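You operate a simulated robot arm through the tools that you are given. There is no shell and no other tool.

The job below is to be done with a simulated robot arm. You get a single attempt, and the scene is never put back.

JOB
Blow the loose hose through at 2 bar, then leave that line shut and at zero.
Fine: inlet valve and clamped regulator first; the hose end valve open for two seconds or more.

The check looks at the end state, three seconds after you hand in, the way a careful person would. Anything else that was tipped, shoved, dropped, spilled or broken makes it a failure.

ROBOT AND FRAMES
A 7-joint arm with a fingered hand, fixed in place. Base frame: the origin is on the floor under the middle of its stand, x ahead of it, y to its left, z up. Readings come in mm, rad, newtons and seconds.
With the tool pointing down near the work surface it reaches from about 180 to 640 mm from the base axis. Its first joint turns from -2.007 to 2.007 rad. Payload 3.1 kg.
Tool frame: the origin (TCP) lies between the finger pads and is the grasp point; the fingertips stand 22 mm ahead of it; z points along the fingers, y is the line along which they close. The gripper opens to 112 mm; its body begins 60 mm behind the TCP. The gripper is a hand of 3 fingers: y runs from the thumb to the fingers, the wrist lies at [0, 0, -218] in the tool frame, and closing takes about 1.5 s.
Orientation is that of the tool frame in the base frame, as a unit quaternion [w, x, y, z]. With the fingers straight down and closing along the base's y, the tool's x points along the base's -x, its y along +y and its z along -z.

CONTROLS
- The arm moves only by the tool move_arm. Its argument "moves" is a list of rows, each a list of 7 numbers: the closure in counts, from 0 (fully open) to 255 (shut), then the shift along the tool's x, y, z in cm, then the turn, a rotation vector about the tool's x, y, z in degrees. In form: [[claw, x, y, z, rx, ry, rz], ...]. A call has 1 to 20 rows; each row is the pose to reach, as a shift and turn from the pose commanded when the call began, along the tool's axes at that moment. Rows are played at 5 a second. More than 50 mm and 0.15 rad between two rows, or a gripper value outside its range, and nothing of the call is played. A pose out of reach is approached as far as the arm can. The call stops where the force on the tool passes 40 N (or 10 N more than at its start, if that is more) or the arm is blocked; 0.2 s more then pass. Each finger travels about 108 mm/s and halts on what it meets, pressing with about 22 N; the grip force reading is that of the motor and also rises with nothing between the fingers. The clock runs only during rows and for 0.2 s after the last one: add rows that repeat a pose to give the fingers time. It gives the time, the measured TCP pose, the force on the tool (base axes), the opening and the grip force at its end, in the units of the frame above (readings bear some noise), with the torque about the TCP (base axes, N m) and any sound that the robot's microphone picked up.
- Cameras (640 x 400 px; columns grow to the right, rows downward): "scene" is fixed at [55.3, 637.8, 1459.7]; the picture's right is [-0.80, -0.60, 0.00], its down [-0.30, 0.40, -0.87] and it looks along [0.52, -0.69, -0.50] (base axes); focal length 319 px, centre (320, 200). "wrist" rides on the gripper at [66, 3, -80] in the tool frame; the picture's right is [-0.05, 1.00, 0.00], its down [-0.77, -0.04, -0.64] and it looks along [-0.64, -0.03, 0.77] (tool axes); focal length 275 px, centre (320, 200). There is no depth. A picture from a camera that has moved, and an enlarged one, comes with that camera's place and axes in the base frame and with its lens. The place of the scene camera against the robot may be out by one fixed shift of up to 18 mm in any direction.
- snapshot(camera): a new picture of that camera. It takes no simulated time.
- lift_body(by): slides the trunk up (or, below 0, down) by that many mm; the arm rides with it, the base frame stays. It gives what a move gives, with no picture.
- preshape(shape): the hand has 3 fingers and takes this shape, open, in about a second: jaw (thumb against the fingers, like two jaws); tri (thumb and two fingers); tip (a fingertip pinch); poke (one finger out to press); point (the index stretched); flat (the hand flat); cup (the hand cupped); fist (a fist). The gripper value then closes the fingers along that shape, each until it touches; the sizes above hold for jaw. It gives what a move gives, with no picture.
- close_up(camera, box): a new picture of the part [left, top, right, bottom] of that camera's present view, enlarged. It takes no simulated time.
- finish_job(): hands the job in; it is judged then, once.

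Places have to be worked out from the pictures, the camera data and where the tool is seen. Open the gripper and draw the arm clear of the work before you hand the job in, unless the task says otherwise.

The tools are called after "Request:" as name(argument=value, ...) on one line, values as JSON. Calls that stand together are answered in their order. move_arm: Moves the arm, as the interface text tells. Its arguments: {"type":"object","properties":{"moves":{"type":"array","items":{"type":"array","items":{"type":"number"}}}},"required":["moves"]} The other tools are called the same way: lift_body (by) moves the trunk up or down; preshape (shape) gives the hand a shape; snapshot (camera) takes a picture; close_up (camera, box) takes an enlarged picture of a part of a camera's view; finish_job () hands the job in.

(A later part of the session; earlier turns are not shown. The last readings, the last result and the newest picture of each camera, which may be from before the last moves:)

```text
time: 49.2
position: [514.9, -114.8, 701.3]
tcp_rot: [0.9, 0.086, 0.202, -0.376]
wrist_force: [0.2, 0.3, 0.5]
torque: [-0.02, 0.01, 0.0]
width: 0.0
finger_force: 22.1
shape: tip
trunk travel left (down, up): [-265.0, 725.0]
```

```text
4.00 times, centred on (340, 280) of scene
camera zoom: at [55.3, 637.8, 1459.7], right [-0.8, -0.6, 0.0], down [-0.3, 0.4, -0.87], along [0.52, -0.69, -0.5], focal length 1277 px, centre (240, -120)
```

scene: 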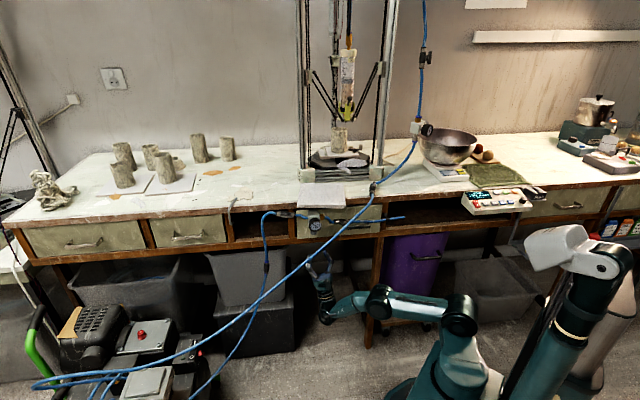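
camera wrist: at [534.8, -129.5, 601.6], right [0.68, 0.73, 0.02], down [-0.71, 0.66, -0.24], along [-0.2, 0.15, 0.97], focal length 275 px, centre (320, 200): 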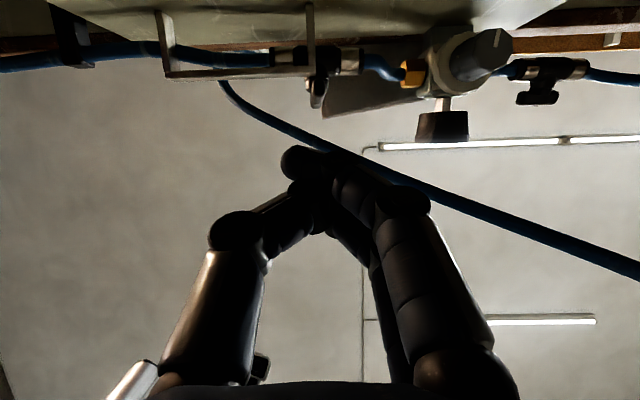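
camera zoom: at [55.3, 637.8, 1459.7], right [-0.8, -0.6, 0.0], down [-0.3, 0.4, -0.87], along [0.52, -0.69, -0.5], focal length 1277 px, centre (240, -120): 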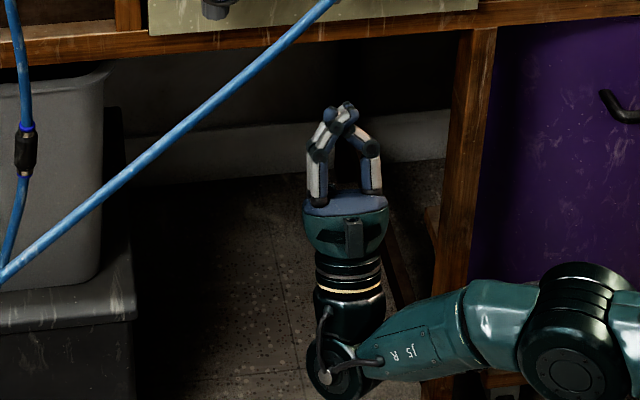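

"Tip" closed makes an arch, not a slim finger. The best plan is the jaw shape, half open: its left finger pair sweeps the lever's lower end right and up from below, with the thumb well clear on the right. I return to jaw here.

Request:
preshape(shape="jaw")

Request:
move_arm(moves=[[60, -0.45, -0.85, 1.36, 0, 0, 0], [90, -0.9, -1.7, 2.72, 0, 0, 0], [90, -1.35, -2.54, 4.08, 0, 0, 0], [90, -1.35, -2.54, 4.08, 0, 0, 0]])

Request:
snapshot(camera="wrist")

Request:
close_up(camera="wrist", box=[280, 20, 480, 220])

Request:
close_up(camera="scene", box=[290, 200, 410, 300])

```text
time: 50.1
position: [514.9, -113.6, 700.7]
tcp_rot: [0.901, 0.086, 0.202, -0.375]
wrist_force: [0.1, 0.4, 0.4]
torque: [-0.03, -0.04, 0.01]
width: 112.1
finger_force: 0.3
shape: jaw
trunk travel left (down, up): [-265.0, 725.0]
```

```text
time: 51.1
position: [498.9, -136.5, 743.3]
tcp_rot: [0.9, 0.087, 0.202, -0.375]
wrist_force: [-0.8, 0.2, -0.7]
torque: [0.0, -0.01, 0.03]
width: 72.9
finger_force: 0.1
shape: jaw
trunk travel left (down, up): [-265.0, 725.0]
```

```text
taken
camera wrist: at [519.8, -151.2, 644.3], right [0.68, 0.73, 0.02], down [-0.71, 0.66, -0.24], along [-0.19, 0.15, 0.97], focal length 275 px, centre (320, 200)
```

wrist: 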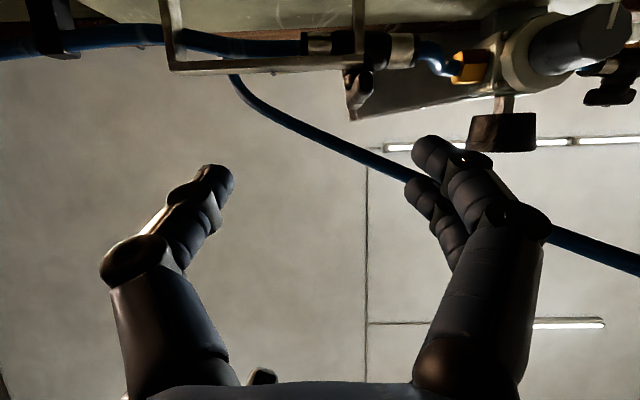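

```text
2.00 times, centred on (380, 120) of wrist
camera zoom: at [519.8, -151.2, 644.3], right [0.68, 0.73, 0.02], down [-0.71, 0.66, -0.24], along [-0.19, 0.15, 0.97], focal length 551 px, centre (200, 360)
```

zoom: 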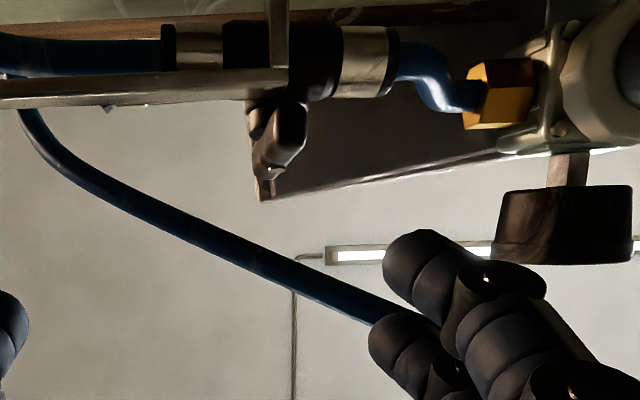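

```text
4.00 times, centred on (350, 250) of scene
camera zoom: at [55.3, 637.8, 1459.7], right [-0.8, -0.6, 0.0], down [-0.3, 0.4, -0.87], along [0.52, -0.69, -0.5], focal length 1277 px, centre (200, 0)
```

zoom: 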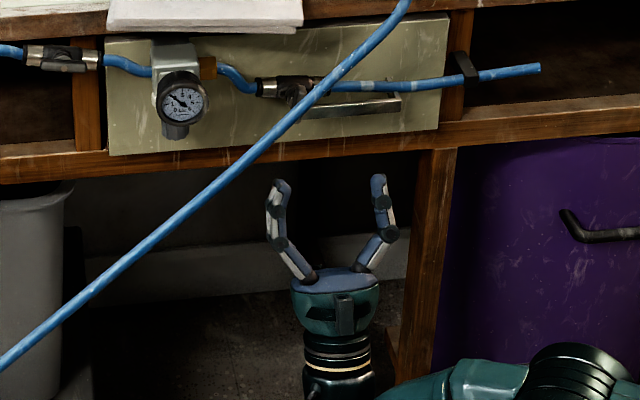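

The gauge still shows 2 bar. I zoom more tightly on the end lever and its screw dot to pin down its axis.

Request:
close_up(camera="wrist", box=[330, 50, 400, 130])

Request:
close_up(camera="scene", box=[350, 212, 372, 232])

```text
5.00 times, centred on (365, 90) of wrist
camera zoom: at [519.8, -151.2, 644.3], right [0.68, 0.73, 0.02], down [-0.71, 0.66, -0.24], along [-0.19, 0.15, 0.97], focal length 1376 px, centre (95, 750)
```

zoom: 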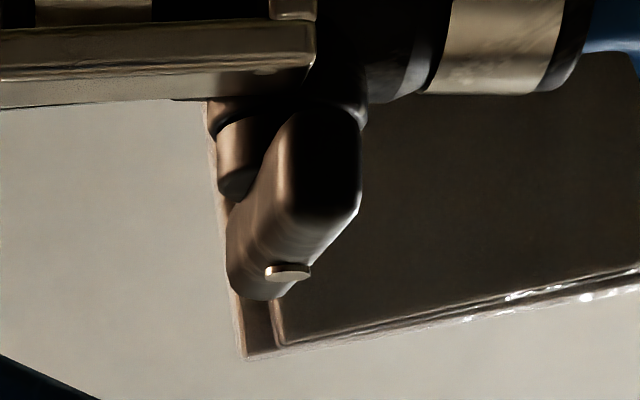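

```text
16.00 times, centred on (361, 222) of scene
camera zoom: at [55.3, 637.8, 1459.7], right [-0.8, -0.6, 0.0], down [-0.3, 0.4, -0.87], along [0.52, -0.69, -0.5], focal length 5107 px, centre (-336, -152)
```

zoom: 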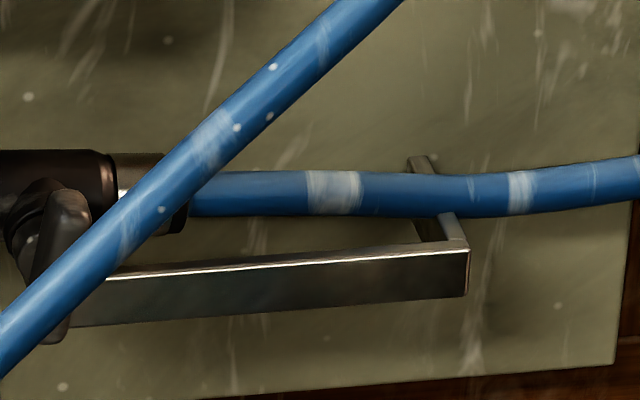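

Now I have the end lever well placed: stem axis at u ≈ 281 and z ≈ 825, lever between n ≈ 492 and 504 (pull front at about 505). The inner finger's tip sits about 41 mm left and 15 mm ahead of the TCP. I advance 65 mm so that finger stands just left of the lever's lower end.

Request:
move_arm(moves=[[90, 0.04, 0.08, 2.0, 0, 0, 0], [90, 0.08, 0.15, 4.0, 0, 0, 0], [90, 0.11, 0.2, 5.5, 0, 0, 0], [90, 0.13, 0.23, 6.53, 0, 0, 0], [90, 0.13, 0.23, 6.53, 0, 0, 0]])

Request:
snapshot(camera="wrist")

Request:
close_up(camera="wrist", box=[320, 60, 480, 220])

Request:
close_up(camera="scene", box=[335, 205, 385, 240])

```text
time: 52.3
position: [521.6, -155.3, 801.8]
tcp_rot: [0.901, 0.086, 0.202, -0.375]
wrist_force: [0.2, 0.6, -0.6]
torque: [0.02, 0.0, -0.01]
width: 73.0
finger_force: 0.2
shape: jaw
trunk travel left (down, up): [-265.0, 725.0]
```

```text
taken
camera wrist: at [542.2, -170.8, 702.6], right [0.68, 0.73, 0.02], down [-0.71, 0.66, -0.24], along [-0.19, 0.15, 0.97], focal length 275 px, centre (320, 200)
```

wrist: 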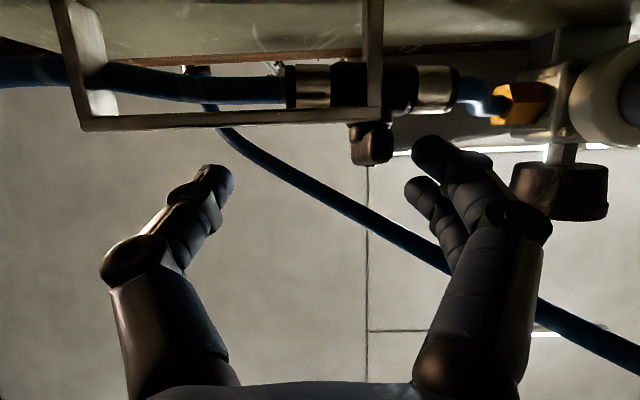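

```text
2.50 times, centred on (400, 140) of wrist
camera zoom: at [542.2, -170.8, 702.6], right [0.68, 0.73, 0.02], down [-0.71, 0.66, -0.24], along [-0.19, 0.15, 0.97], focal length 688 px, centre (120, 350)
```

zoom: 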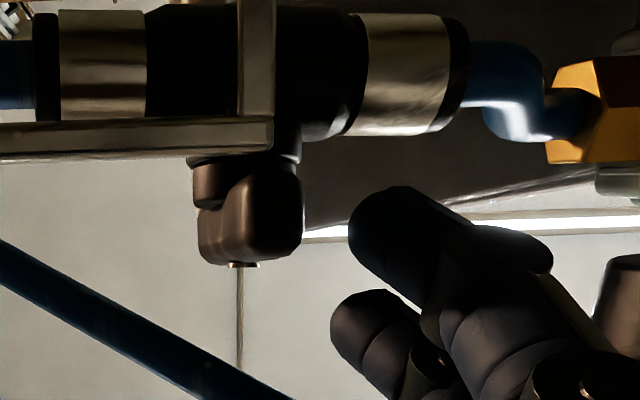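

```text
11.43 times, centred on (360, 222) of scene
camera zoom: at [55.3, 637.8, 1459.7], right [-0.8, -0.6, 0.0], down [-0.3, 0.4, -0.87], along [0.52, -0.69, -0.5], focal length 3648 px, centre (-137, -57)
```

zoom: 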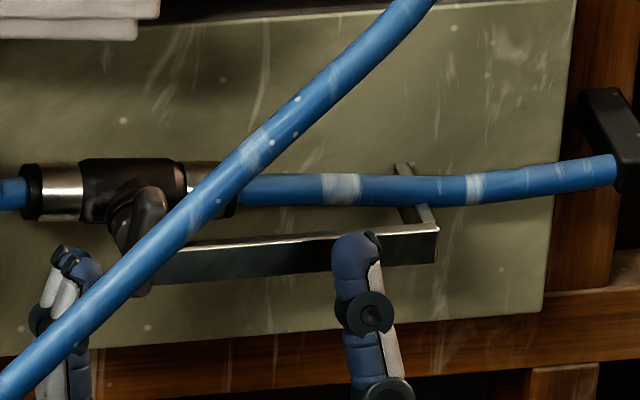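

The inner fingertip stands about 7 mm left of the lever's lower end, with no contact. I start the push: right along the arc to about 30°, then look.

Request:
move_arm(moves=[[90, 0, -0.4, 0, 0, 0, 0], [90, 0, -0.75, 0, 0, 0, 0], [90, 0.11, -1.15, -0.23, 0, 0, 0], [90, 0.17, -1.61, -0.36, 0, 0, 0], [90, 0.17, -1.61, -0.36, 0, 0, 0]])

Request:
close_up(camera="wrist", box=[320, 60, 480, 220])

Request:
close_up(camera="scene", box=[335, 205, 385, 240])

```text
time: 53.5
position: [510.1, -165.7, 797.1]
tcp_rot: [0.9, 0.087, 0.202, -0.376]
wrist_force: [2.4, 0.5, 0.6]
torque: [0.01, -0.02, 0.01]
width: 74.2
finger_force: 0.0
shape: jaw
trunk travel left (down, up): [-265.0, 725.0]
```

```text
2.50 times, centred on (400, 140) of wrist
camera zoom: at [530.7, -181.8, 698.5], right [0.68, 0.73, 0.02], down [-0.71, 0.66, -0.24], along [-0.2, 0.15, 0.97], focal length 688 px, centre (120, 350)
```

zoom: 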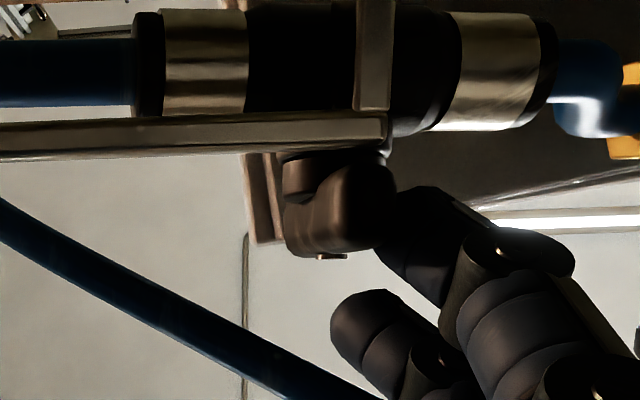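

```text
11.43 times, centred on (360, 222) of scene
camera zoom: at [55.3, 637.8, 1459.7], right [-0.8, -0.6, 0.0], down [-0.3, 0.4, -0.87], along [0.52, -0.69, -0.5], focal length 3648 px, centre (-137, -57)
```

zoom: 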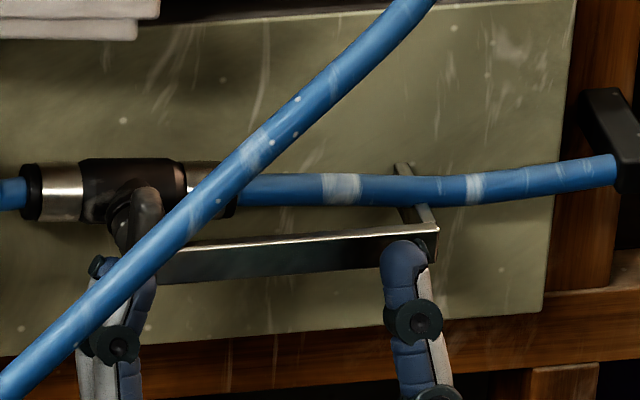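

The finger gave way about 6 mm instead of turning the lever (only 2 N), so position alone doesn't push. The fingers press with 22 N when commanded to close, so I now command more closure to let the left fingers drive the lever's lower end to the right.

Request:
move_arm(moves=[[110, 0, 0, 0, 0, 0, 0], [130, 0, 0, 0, 0, 0, 0], [140, 0, 0, 0, 0, 0, 0], [140, 0, 0, 0, 0, 0, 0], [140, 0, 0, 0, 0, 0, 0]])

Request:
close_up(camera="wrist", box=[320, 60, 480, 220])

Request:
close_up(camera="scene", box=[335, 205, 385, 240])

```text
time: 54.7
position: [511.0, -166.6, 797.9]
tcp_rot: [0.901, 0.085, 0.202, -0.374]
wrist_force: [3.4, 2.8, -1.8]
torque: [-0.09, 0.12, 0.05]
width: 55.3
finger_force: 0.1
shape: jaw
trunk travel left (down, up): [-265.0, 725.0]
```

```text
2.50 times, centred on (400, 140) of wrist
camera zoom: at [531.1, -181.8, 698.1], right [0.68, 0.73, 0.02], down [-0.71, 0.66, -0.24], along [-0.19, 0.15, 0.97], focal length 688 px, centre (120, 350)
```

zoom: 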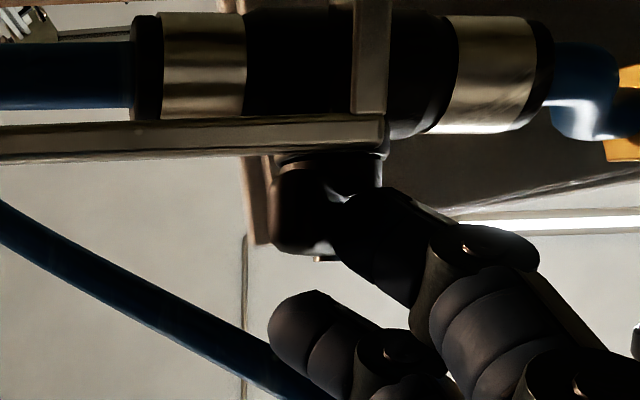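

```text
11.43 times, centred on (360, 222) of scene
camera zoom: at [55.3, 637.8, 1459.7], right [-0.8, -0.6, 0.0], down [-0.3, 0.4, -0.87], along [0.52, -0.69, -0.5], focal length 3648 px, centre (-137, -57)
```

zoom: 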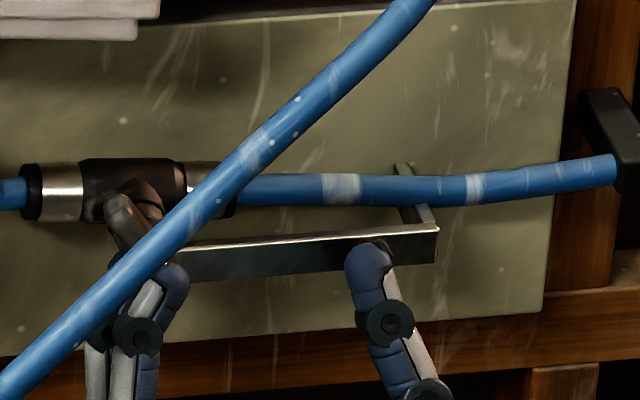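

The lever has begun turning counter-clockwise (its top now leans left). I continue right and slightly up with the fingers still pressing, then check.

Request:
move_arm(moves=[[145, 0, -0.3, 0, 0, 0, 0], [150, -0.04, -0.54, 0.08, 0, 0, 0], [150, -0.13, -0.96, 0.28, 0, 0, 0], [150, -0.23, -1.24, 0.48, 0, 0, 0], [150, -0.23, -1.24, 0.48, 0, 0, 0]])

Request:
close_up(camera="wrist", box=[320, 60, 480, 220])

Request:
close_up(camera="scene", box=[335, 205, 385, 240])

```text
time: 55.9
position: [504.1, -175.4, 799.5]
tcp_rot: [0.9, 0.085, 0.205, -0.376]
wrist_force: [5.0, 5.4, -19.9]
torque: [-0.58, 0.99, 0.08]
width: 54.1
finger_force: 0.1
shape: jaw
trunk travel left (down, up): [-265.0, 725.0]
```

```text
2.50 times, centred on (400, 140) of wrist
camera zoom: at [523.7, -190.5, 701.3], right [0.68, 0.73, 0.02], down [-0.71, 0.66, -0.24], along [-0.19, 0.15, 0.97], focal length 688 px, centre (120, 350)
```

zoom: 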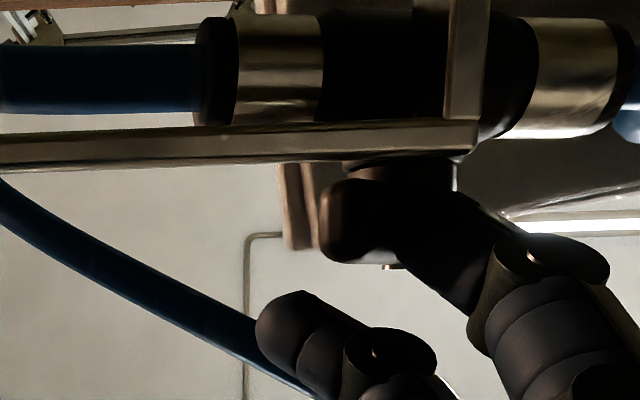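

```text
11.43 times, centred on (360, 222) of scene
camera zoom: at [55.3, 637.8, 1459.7], right [-0.8, -0.6, 0.0], down [-0.3, 0.4, -0.87], along [0.52, -0.69, -0.5], focal length 3648 px, centre (-137, -57)
```

zoom: 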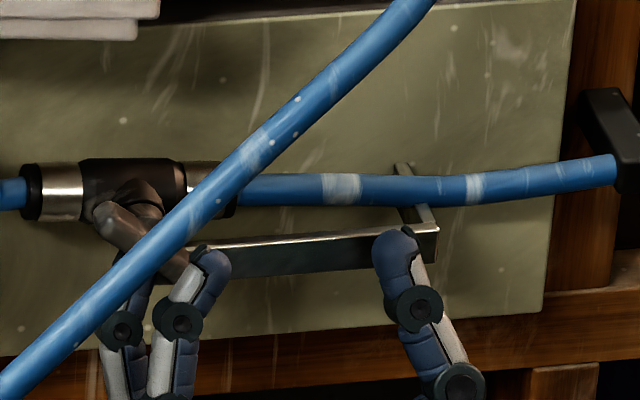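

The lever is at about 50° and resisting with roughly 20 N. I press the fingers harder (more closure) and go on right and up in small steps.

Request:
move_arm(moves=[[180, 0, -0.2, 0, 0, 0, 0], [200, -0.02, -0.4, 0.05, 0, 0, 0], [200, -0.06, -0.5, 0.12, 0, 0, 0], [200, -0.1, -0.5, 0.2, 0, 0, 0], [200, -0.13, -0.5, 0.27, 0, 0, 0], [200, -0.13, -0.5, 0.27, 0, 0, 0]])

Request:
close_up(camera="wrist", box=[320, 60, 480, 220])

Request:
close_up(camera="scene", box=[335, 205, 385, 240])

```text
time: 57.3
position: [502.3, -180.2, 802.0]
tcp_rot: [0.9, 0.084, 0.206, -0.375]
wrist_force: [6.1, 8.5, -31.4]
torque: [-0.93, 1.54, 0.21]
width: 39.5
finger_force: 0.1
shape: jaw
trunk travel left (down, up): [-265.0, 725.0]
```

```text
2.50 times, centred on (400, 140) of wrist
camera zoom: at [521.1, -193.8, 703.6], right [0.68, 0.73, 0.02], down [-0.71, 0.66, -0.24], along [-0.19, 0.15, 0.97], focal length 688 px, centre (120, 350)
```

zoom: 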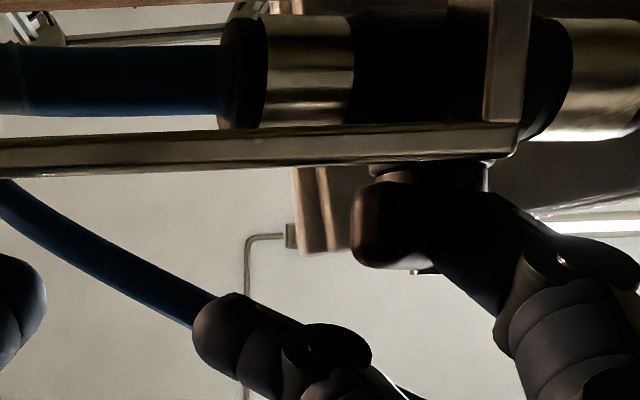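

```text
11.43 times, centred on (360, 222) of scene
camera zoom: at [55.3, 637.8, 1459.7], right [-0.8, -0.6, 0.0], down [-0.3, 0.4, -0.87], along [0.52, -0.69, -0.5], focal length 3648 px, centre (-137, -57)
```

zoom: 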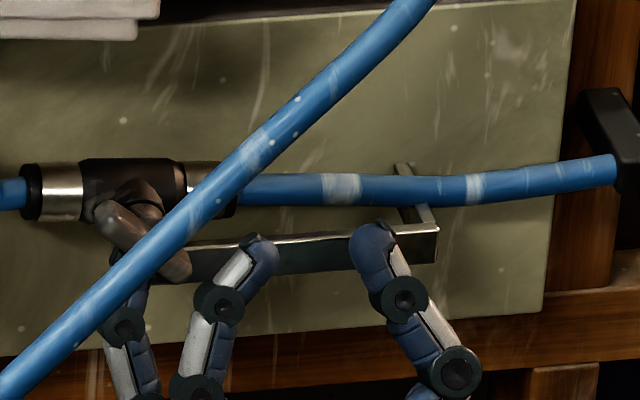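

The fingertip is wedged right under the lever's pivot, so pushing up there gives no turning moment. I back down 20 mm, reset the finger spread, and line the fingertip up under the lever's right-hand end.

Request:
move_arm(moves=[[160, 0.43, 0, -0.9, 0, 0, 0], [120, 0.86, 0.35, -1.81, 0, 0, 0], [120, 0.86, 0.7, -1.81, 0, 0, 0], [120, 0.86, 0.7, -1.81, 0, 0, 0], [120, 0.86, 0.7, -1.81, 0, 0, 0]])

Request:
snapshot(camera="wrist")

Request:
close_up(camera="wrist", box=[320, 60, 480, 220])

Request:
close_up(camera="scene", box=[335, 205, 385, 240])

```text
time: 58.5
position: [502.5, -174.7, 786.7]
tcp_rot: [0.901, 0.087, 0.202, -0.375]
wrist_force: [0.2, -0.5, 0.3]
torque: [0.0, 0.03, -0.02]
width: 59.2
finger_force: 0.0
shape: jaw
trunk travel left (down, up): [-265.0, 725.0]
```

```text
taken
camera wrist: at [523.2, -189.3, 686.8], right [0.68, 0.73, 0.03], down [-0.71, 0.67, -0.24], along [-0.2, 0.15, 0.97], focal length 275 px, centre (320, 200)
```

wrist: 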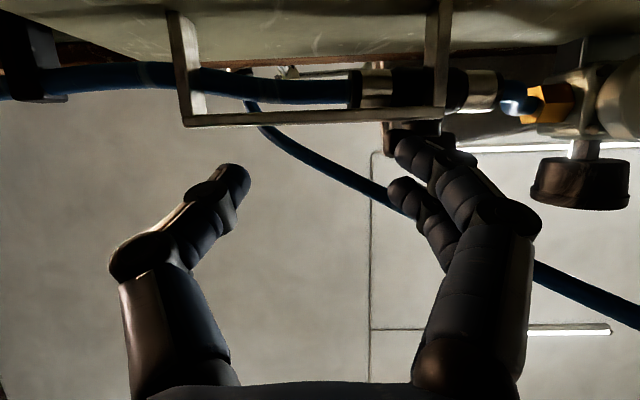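

```text
2.50 times, centred on (400, 140) of wrist
camera zoom: at [523.2, -189.3, 686.8], right [0.68, 0.73, 0.03], down [-0.71, 0.67, -0.24], along [-0.2, 0.15, 0.97], focal length 688 px, centre (120, 350)
```

zoom: 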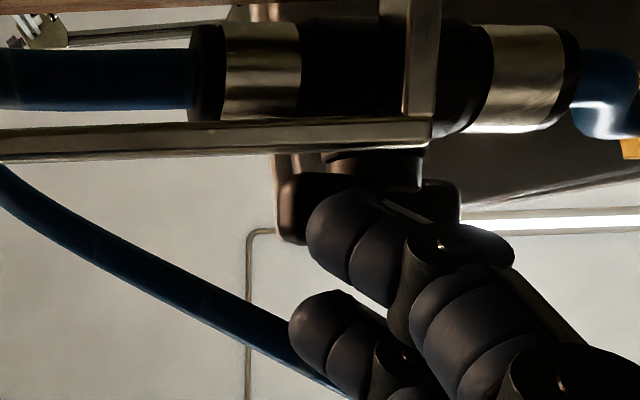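

```text
11.43 times, centred on (360, 222) of scene
camera zoom: at [55.3, 637.8, 1459.7], right [-0.8, -0.6, 0.0], down [-0.3, 0.4, -0.87], along [0.52, -0.69, -0.5], focal length 3648 px, centre (-137, -57)
```

zoom: 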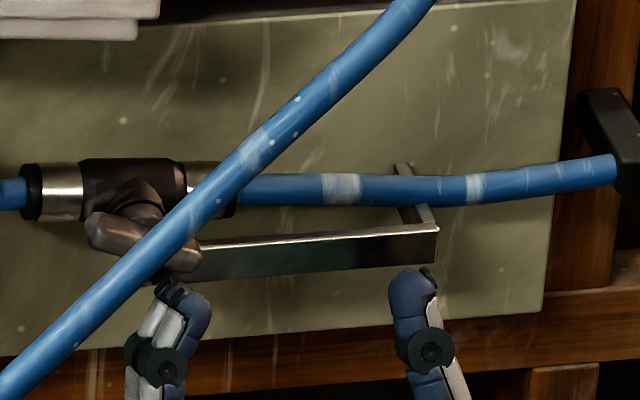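

The lever has come most of the way (about 12° short of in-line), and the fingertip is now right under its right-hand end. I push straight up.

Request:
move_arm(moves=[[120, -0.21, 0, 0.45, 0, 0, 0], [120, -0.43, 0, 0.9, 0, 0, 0], [120, -0.56, 0, 1.17, 0, 0, 0], [120, -0.64, 0, 1.35, 0, 0, 0], [120, -0.73, 0, 1.54, 0, 0, 0], [120, -0.73, 0, 1.54, 0, 0, 0]])

Request:
close_up(camera="wrist", box=[320, 60, 480, 220])

Request:
close_up(camera="scene", box=[335, 205, 385, 240])

Request:
close_up(camera="scene", box=[312, 215, 324, 231])

```text
time: 59.9
position: [506.0, -176.0, 799.6]
tcp_rot: [0.899, 0.086, 0.207, -0.376]
wrist_force: [0.5, 1.5, -37.4]
torque: [-0.6, 1.35, 0.06]
width: 58.1
finger_force: 0.0
shape: jaw
trunk travel left (down, up): [-265.0, 725.0]
```

```text
2.50 times, centred on (400, 140) of wrist
camera zoom: at [526.2, -190.1, 699.5], right [0.68, 0.73, 0.02], down [-0.71, 0.67, -0.24], along [-0.19, 0.15, 0.97], focal length 688 px, centre (120, 350)
```

zoom: 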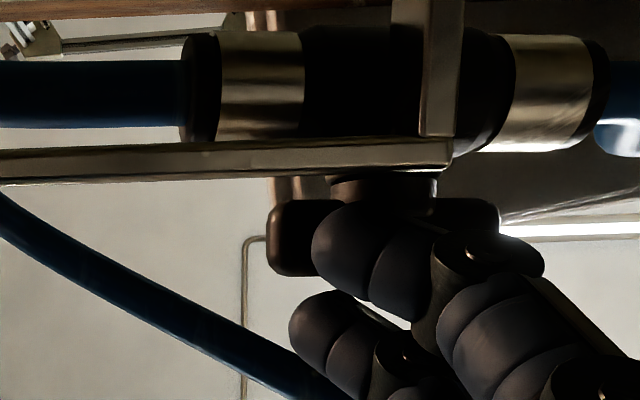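

```text
11.43 times, centred on (360, 222) of scene
camera zoom: at [55.3, 637.8, 1459.7], right [-0.8, -0.6, 0.0], down [-0.3, 0.4, -0.87], along [0.52, -0.69, -0.5], focal length 3648 px, centre (-137, -57)
```

zoom: 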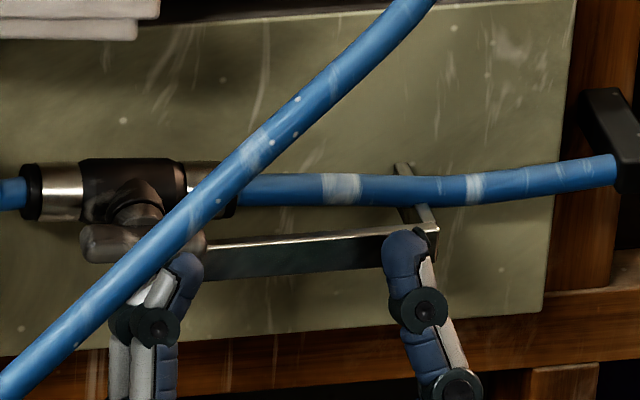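

```text
16.00 times, centred on (318, 223) of scene
camera zoom: at [55.3, 637.8, 1459.7], right [-0.8, -0.6, 0.0], down [-0.3, 0.4, -0.87], along [0.52, -0.69, -0.5], focal length 5107 px, centre (352, -168)
```

zoom: 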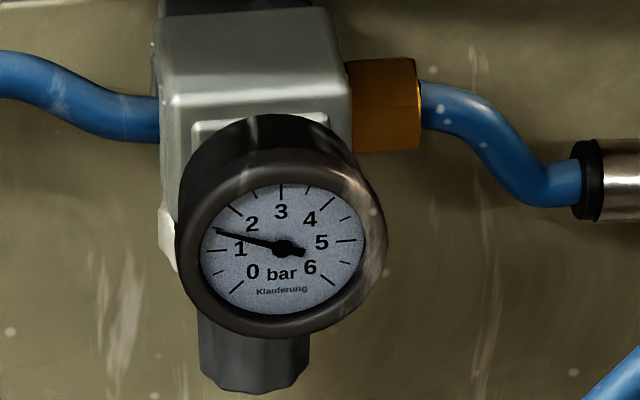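

The end lever now lies in line with its pipe, so air is flowing. The gauge dips to about 1.45 bar while blowing. I ease the finger off 8 mm, let 1.5 s pass, and look at lever and gauge again.

Request:
move_arm(moves=[[120, 0.17, 0, -0.36, 0, 0, 0], [120, 0.34, 0, -0.72, 0, 0, 0], [120, 0.34, 0, -0.72, 0, 0, 0], [120, 0.34, 0, -0.72, 0, 0, 0], [120, 0.34, 0, -0.72, 0, 0, 0], [120, 0.34, 0, -0.72, 0, 0, 0]])

Request:
close_up(camera="scene", box=[312, 215, 324, 231])

Request:
close_up(camera="scene", box=[335, 205, 385, 240])

Request:
close_up(camera="scene", box=[265, 200, 315, 232])

```text
time: 61.3
position: [504.3, -174.5, 795.9]
tcp_rot: [0.9, 0.087, 0.202, -0.375]
wrist_force: [3.4, -3.0, -8.7]
torque: [-0.1, 0.38, -0.13]
width: 58.5
finger_force: 0.1
shape: jaw
trunk travel left (down, up): [-265.0, 725.0]
```

```text
16.00 times, centred on (318, 223) of scene
camera zoom: at [55.3, 637.8, 1459.7], right [-0.8, -0.6, 0.0], down [-0.3, 0.4, -0.87], along [0.52, -0.69, -0.5], focal length 5107 px, centre (352, -168)
```

zoom: 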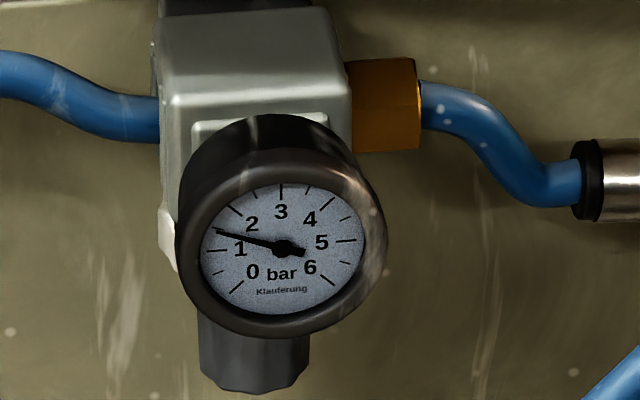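

```text
11.43 times, centred on (360, 222) of scene
camera zoom: at [55.3, 637.8, 1459.7], right [-0.8, -0.6, 0.0], down [-0.3, 0.4, -0.87], along [0.52, -0.69, -0.5], focal length 3648 px, centre (-137, -57)
```

zoom: 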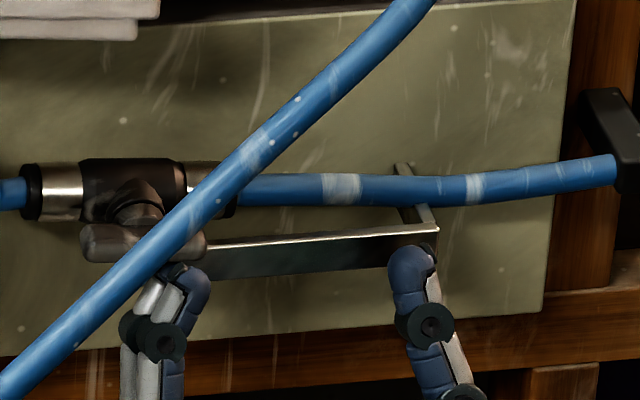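

```text
12.50 times, centred on (290, 216) of scene
camera zoom: at [55.3, 637.8, 1459.7], right [-0.8, -0.6, 0.0], down [-0.3, 0.4, -0.87], along [0.52, -0.69, -0.5], focal length 3990 px, centre (695, 0)
```

zoom: 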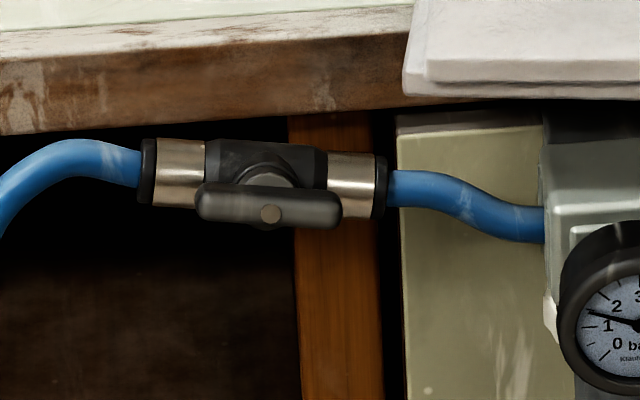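

Both levers are in line, and the gauge holds steady near 1.45 bar under flow. To blow at a true 2 bar I'll raise the regulator while the air runs, after the 2 s already passed at the 2 bar setting. I back the hand out and go under the knob again.

Request:
move_arm(moves=[[120, 0, 0, -3, 0, 0, 0], [120, 0, 0, -6, 0, 0, 0], [120, 0, 0, -9, 0, 0, 0], [120, 0.73, 3.36, -8.14, 2.1, 0, -4.5], [140, 1.47, 6.72, -7.29, 4.3, 0, -9.0], [160, 2.2, 10.1, -6.43, 6.4, 0, -13.6], [168, 2.94, 13.4, -5.58, 8.6, 0, -18.1], [168, 3.67, 16.8, -4.72, 10.7, 0, -22.6], [168, 3.67, 16.8, -4.72, 10.7, 0, -22.6]])

Request:
snapshot(camera="wrist")

Request:
close_up(camera="scene", box=[300, 200, 390, 250])

```text
time: 63.3
position: [632.2, -64.5, 736.4]
tcp_rot: [0.797, 0.128, 0.18, -0.562]
wrist_force: [-0.6, -0.8, 0.4]
torque: [0.01, -0.02, -0.01]
width: 38.5
finger_force: 0.0
shape: jaw
out of reach, approached as far as the arm can: row 2, 3
trunk travel left (down, up): [-265.0, 725.0]
```

```text
taken
camera wrist: at [643.0, -86.3, 637.1], right [0.93, 0.38, 0.02], down [-0.36, 0.9, -0.24], along [-0.11, 0.22, 0.97], focal length 275 px, centre (320, 200)
```

wrist: 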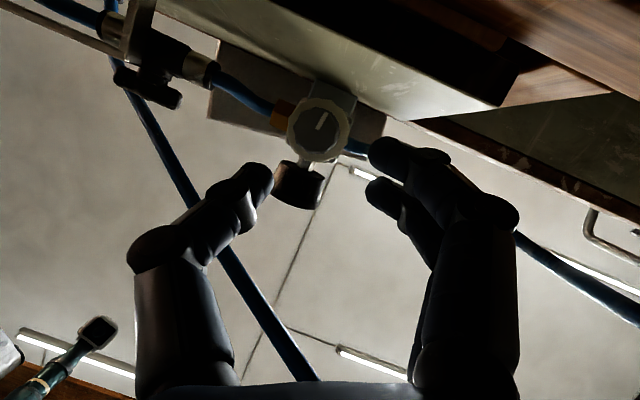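

```text
7.11 times, centred on (345, 225) of scene
camera zoom: at [55.3, 637.8, 1459.7], right [-0.8, -0.6, 0.0], down [-0.3, 0.4, -0.87], along [0.52, -0.69, -0.5], focal length 2270 px, centre (142, 22)
```

zoom: 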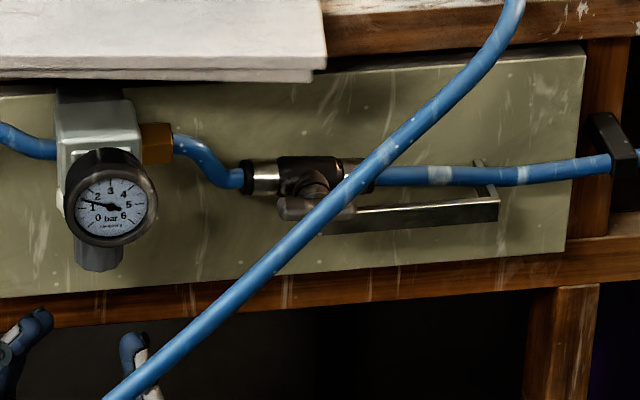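

The end valve is in line and blowing. The knob computes to [639, -88], 60 mm ahead. I move in and grip it.

Request:
move_arm(moves=[[168, -0.04, -0.06, 2.0, 0, 0, 0], [168, -0.09, -0.11, 4.0, 0, 0, 0], [168, -0.11, -0.15, 5.2, 0, 0, 0], [168, -0.13, -0.17, 5.99, 0, 0, 0], [168, -0.13, -0.17, 5.99, 0, 0, 0], [200, -0.13, -0.17, 5.99, 0, 0, 0], [230, -0.13, -0.17, 5.99, 0, 0, 0], [255, -0.13, -0.17, 5.99, 0, 0, 0], [255, -0.13, -0.17, 5.99, 0, 0, 0], [255, -0.13, -0.17, 5.99, 0, 0, 0], [255, -0.13, -0.17, 5.99, 0, 0, 0]])

Request:
close_up(camera="wrist", box=[200, 100, 440, 280])

Request:
close_up(camera="scene", box=[312, 215, 324, 231])

```text
time: 65.7
position: [639.1, -89.4, 792.0]
tcp_rot: [0.797, 0.129, 0.181, -0.561]
wrist_force: [1.9, -4.4, 2.1]
torque: [-0.04, 0.16, 0.02]
width: 13.7
finger_force: 21.6
shape: jaw
trunk travel left (down, up): [-265.0, 725.0]
```

```text
2.22 times, centred on (320, 190) of wrist
camera zoom: at [650.1, -111.5, 692.9], right [0.93, 0.37, 0.02], down [-0.36, 0.9, -0.24], along [-0.11, 0.21, 0.97], focal length 612 px, centre (320, 222)
```

zoom: 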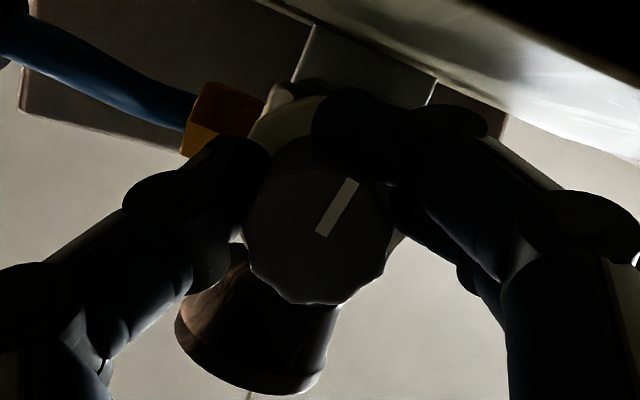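

```text
16.00 times, centred on (318, 223) of scene
camera zoom: at [55.3, 637.8, 1459.7], right [-0.8, -0.6, 0.0], down [-0.3, 0.4, -0.87], along [0.52, -0.69, -0.5], focal length 5107 px, centre (352, -168)
```

zoom: 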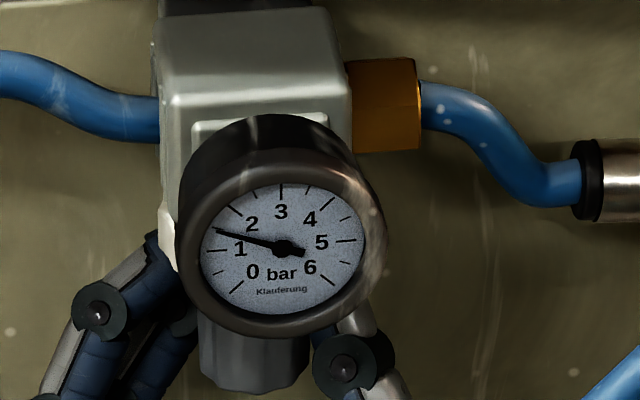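

The knob is gripped and the flow reading is steady at 1.45 bar, already well over 2 s at the 2 bar setting. I raise it 20° first and check.

Request:
move_arm(moves=[[255, 0, 0, 0, -2.11, 0, 4.53], [255, 0, 0, 0, -4.23, 0, 9.06], [255, 0, 0, 0, -6.34, 0, 13.6], [255, 0, 0, 0, -8.45, 0, 18.13], [255, 0, 0, 0, -8.45, 0, 18.13], [255, 0, 0, 0, -8.45, 0, 18.13]])

Request:
close_up(camera="scene", box=[312, 215, 324, 231])

```text
time: 67.1
position: [639.9, -91.9, 791.1]
tcp_rot: [0.883, 0.097, 0.199, -0.415]
wrist_force: [14.4, -17.6, 8.2]
torque: [0.07, 0.29, -0.12]
width: 11.2
finger_force: 21.6
shape: jaw
trunk travel left (down, up): [-265.0, 725.0]
```

```text
16.00 times, centred on (318, 223) of scene
camera zoom: at [55.3, 637.8, 1459.7], right [-0.8, -0.6, 0.0], down [-0.3, 0.4, -0.87], along [0.52, -0.69, -0.5], focal length 5107 px, centre (352, -168)
```

zoom: 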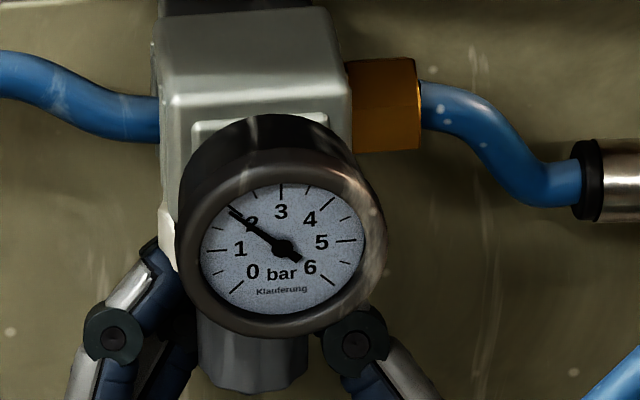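

Now the gauge reads 2 bar under flow. I hold here about 3 s so the hose blows through at 2 bar.

Request:
move_arm(moves=[[255, 0, 0, 0, 0, 0, 0], [255, 0, 0, 0, 0, 0, 0], [255, 0, 0, 0, 0, 0, 0], [255, 0, 0, 0, 0, 0, 0], [255, 0, 0, 0, 0, 0, 0], [255, 0, 0, 0, 0, 0, 0], [255, 0, 0, 0, 0, 0, 0], [255, 0, 0, 0, 0, 0, 0], [255, 0, 0, 0, 0, 0, 0], [255, 0, 0, 0, 0, 0, 0], [255, 0, 0, 0, 0, 0, 0], [255, 0, 0, 0, 0, 0, 0], [255, 0, 0, 0, 0, 0, 0], [255, 0, 0, 0, 0, 0, 0], [255, 0, 0, 0, 0, 0, 0]])

Request:
close_up(camera="scene", box=[312, 215, 324, 231])

Request:
close_up(camera="wrist", box=[200, 100, 440, 280])

Request:
snapshot(camera="wrist")

```text
time: 70.3
position: [639.2, -91.5, 791.4]
tcp_rot: [0.883, 0.097, 0.199, -0.414]
wrist_force: [15.3, -21.2, 7.6]
torque: [0.09, 0.3, -0.09]
width: 11.3
finger_force: 22.3
shape: jaw
trunk travel left (down, up): [-265.0, 725.0]
```

```text
16.00 times, centred on (318, 223) of scene
camera zoom: at [55.3, 637.8, 1459.7], right [-0.8, -0.6, 0.0], down [-0.3, 0.4, -0.87], along [0.52, -0.69, -0.5], focal length 5107 px, centre (352, -168)
```

zoom: 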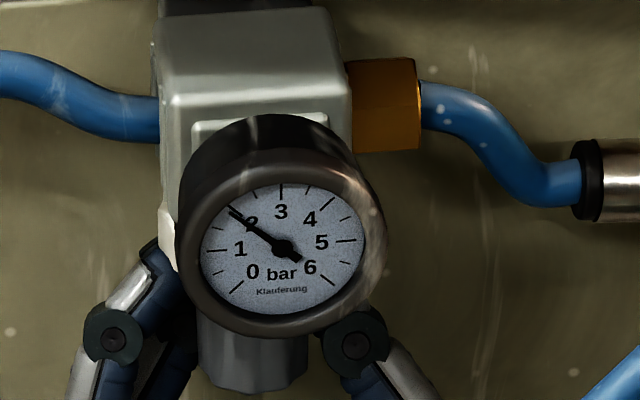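

```text
2.22 times, centred on (320, 190) of wrist
camera zoom: at [658.0, -107.8, 692.2], right [0.74, 0.67, 0.03], down [-0.64, 0.73, -0.24], along [-0.18, 0.16, 0.97], focal length 612 px, centre (320, 222)
```

zoom: 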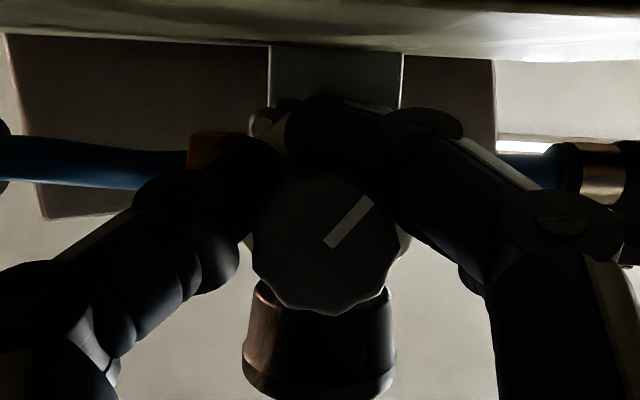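

```text
taken
camera wrist: at [658.0, -107.8, 692.2], right [0.74, 0.67, 0.03], down [-0.64, 0.73, -0.24], along [-0.18, 0.16, 0.97], focal length 275 px, centre (320, 200)
```

wrist: 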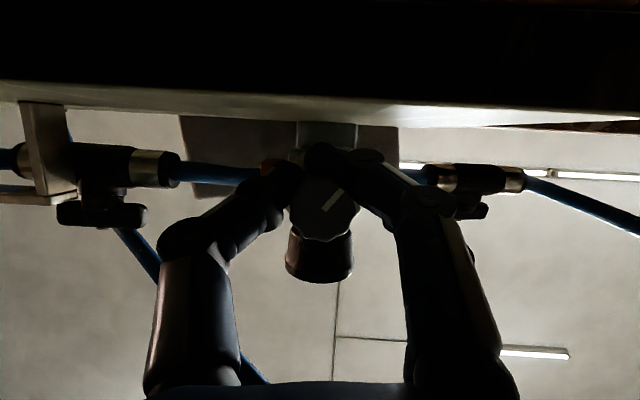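

The blow ran over 3 s at a steady 2 bar. Now I wind the knob back with the end valve still open, starting with a 25° stroke.

Request:
move_arm(moves=[[255, 0, 0, 0, 2.11, 0, -4.53], [255, 0, 0, 0, 4.23, 0, -9.06], [255, 0, 0, 0, 6.34, 0, -13.6], [255, 0, 0, 0, 8.45, 0, -18.13], [255, 0, 0, 0, 10.57, 0, -22.66], [255, 0, 0, 0, 10.57, 0, -22.66]])

Request:
close_up(camera="scene", box=[312, 215, 324, 231])

Request:
close_up(camera="wrist", box=[200, 100, 440, 280])

```text
time: 71.7
position: [638.0, -90.7, 792.9]
tcp_rot: [0.771, 0.138, 0.175, -0.597]
wrist_force: [1.1, -20.8, -0.2]
torque: [0.02, 0.18, 0.11]
width: 11.0
finger_force: 22.1
shape: jaw
trunk travel left (down, up): [-265.0, 725.0]
```

```text
16.00 times, centred on (318, 223) of scene
camera zoom: at [55.3, 637.8, 1459.7], right [-0.8, -0.6, 0.0], down [-0.3, 0.4, -0.87], along [0.52, -0.69, -0.5], focal length 5107 px, centre (352, -168)
```

zoom: 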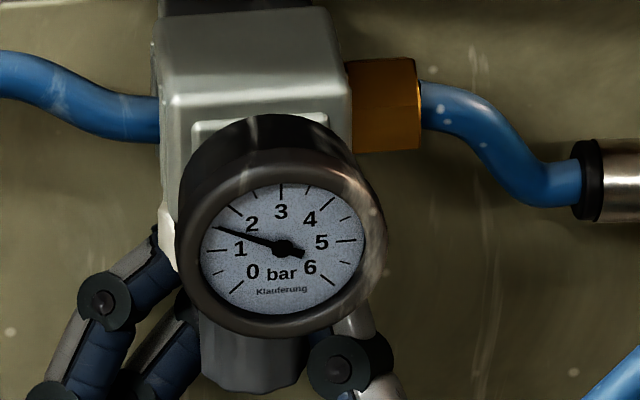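

```text
2.22 times, centred on (320, 190) of wrist
camera zoom: at [647.6, -114.1, 692.3], right [0.96, 0.29, 0.02], down [-0.28, 0.93, -0.24], along [-0.09, 0.22, 0.97], focal length 612 px, centre (320, 222)
```

zoom: 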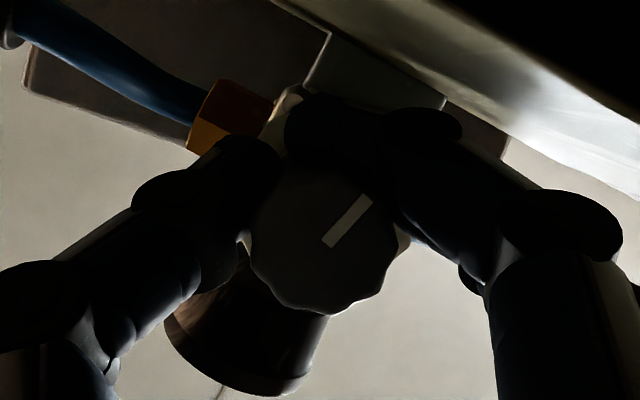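

Flow pressure is down to 1.5 bar. I release, back off, swing the hand to +15° of yaw and grip the knob again for a longer unwinding stroke.

Request:
move_arm(moves=[[200, 0, 0, 0, 0, 0, 0], [165, 0, 0, 0, 0, 0, 0], [165, 0, 0, 0, 0, 0, 0], [165, 0, 0, -1.8, 0, 0, 0], [165, 0, 0, -3.5, 0, 0, 0], [165, 0.07, -0.17, -3.47, -3.17, 0, 6.8], [165, 0.13, -0.35, -3.44, -6.33, 0, 13.6], [165, 0.2, -0.52, -3.41, -9.5, 0, 20.4], [165, 0.26, -0.69, -3.38, -12.67, 0, 27.2], [165, 0.33, -0.87, -3.35, -15.83, 0, 34.0], [165, 0.39, -1.04, -3.32, -19.0, 0, 40.8], [165, 0.39, -1.04, -3.32, -19.0, 0, 40.8]])

Request:
snapshot(camera="wrist")

Request:
close_up(camera="scene", box=[300, 200, 390, 250])

```text
time: 74.3
position: [625.0, -80.4, 760.0]
tcp_rot: [0.942, 0.062, 0.209, -0.254]
wrist_force: [0.2, -0.5, 0.0]
torque: [-0.05, 0.02, -0.04]
width: 39.2
finger_force: 0.1
shape: jaw
trunk travel left (down, up): [-265.0, 725.0]
```

```text
taken
camera wrist: at [649.8, -89.9, 661.1], right [0.47, 0.88, 0.03], down [-0.85, 0.46, -0.25], along [-0.23, 0.09, 0.97], focal length 275 px, centre (320, 200)
```

wrist: 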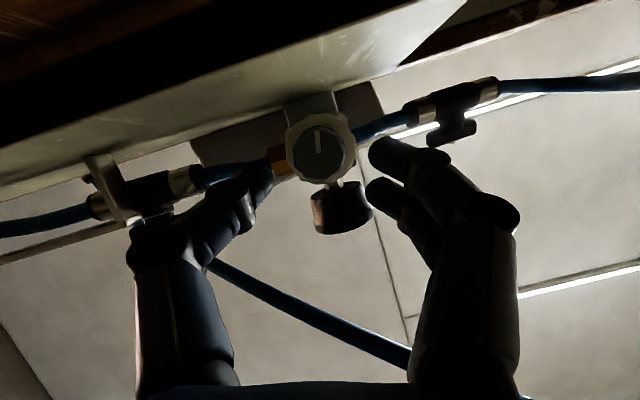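

```text
7.11 times, centred on (345, 225) of scene
camera zoom: at [55.3, 637.8, 1459.7], right [-0.8, -0.6, 0.0], down [-0.3, 0.4, -0.87], along [0.52, -0.69, -0.5], focal length 2270 px, centre (142, 22)
```

zoom: 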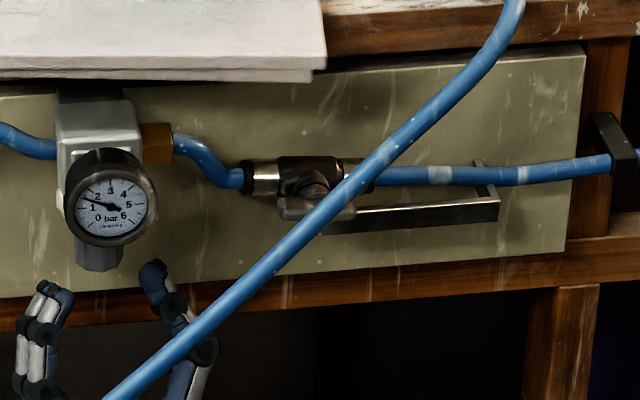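

The hand is at +15° of yaw, 35 mm below the knob. I advance and close again.

Request:
move_arm(moves=[[165, 0.06, 0.01, 1.1, 0, 0, 0], [165, 0.13, 0.01, 2.3, 0, 0, 0], [165, 0.2, 0.02, 3.5, 0, 0, 0], [165, 0.2, 0.02, 3.5, 0, 0, 0], [200, 0.2, 0.02, 3.5, 0, 0, 0], [230, 0.2, 0.02, 3.5, 0, 0, 0], [255, 0.2, 0.02, 3.5, 0, 0, 0], [255, 0.2, 0.02, 3.5, 0, 0, 0], [255, 0.2, 0.02, 3.5, 0, 0, 0], [255, 0.2, 0.02, 3.5, 0, 0, 0]])

Request:
close_up(camera="wrist", box=[200, 100, 440, 280])

Request:
close_up(camera="scene", box=[302, 208, 334, 240])

```text
time: 76.5
position: [639.9, -90.0, 792.2]
tcp_rot: [0.942, 0.062, 0.21, -0.255]
wrist_force: [7.8, -5.7, 4.4]
torque: [0.02, 0.04, 0.02]
width: 9.9
finger_force: 22.1
shape: jaw
trunk travel left (down, up): [-265.0, 725.0]
```

```text
2.22 times, centred on (320, 190) of wrist
camera zoom: at [664.6, -99.4, 691.8], right [0.47, 0.88, 0.03], down [-0.85, 0.46, -0.25], along [-0.23, 0.09, 0.97], focal length 612 px, centre (320, 222)
```

zoom: 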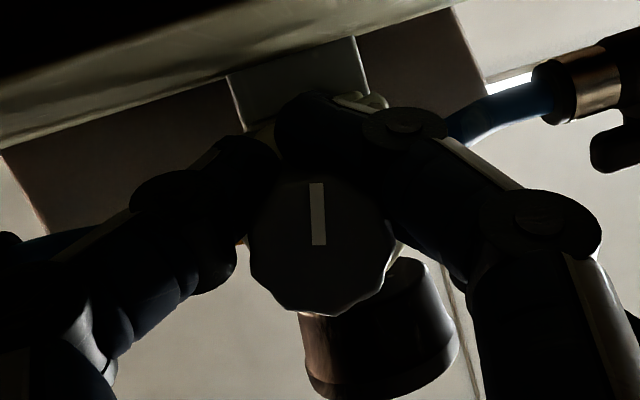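

```text
12.50 times, centred on (318, 224) of scene
camera zoom: at [55.3, 637.8, 1459.7], right [-0.8, -0.6, 0.0], down [-0.3, 0.4, -0.87], along [0.52, -0.69, -0.5], focal length 3990 px, centre (345, -100)
```

zoom: 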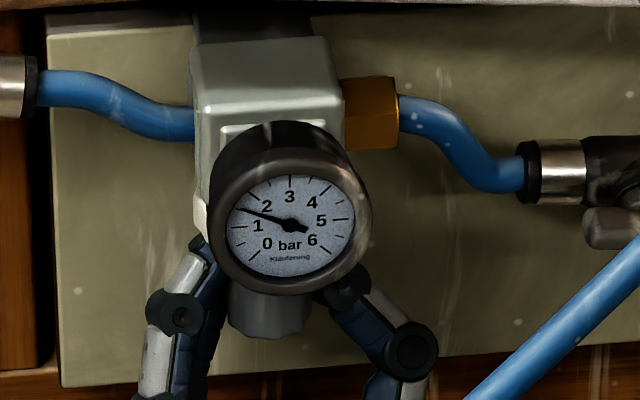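

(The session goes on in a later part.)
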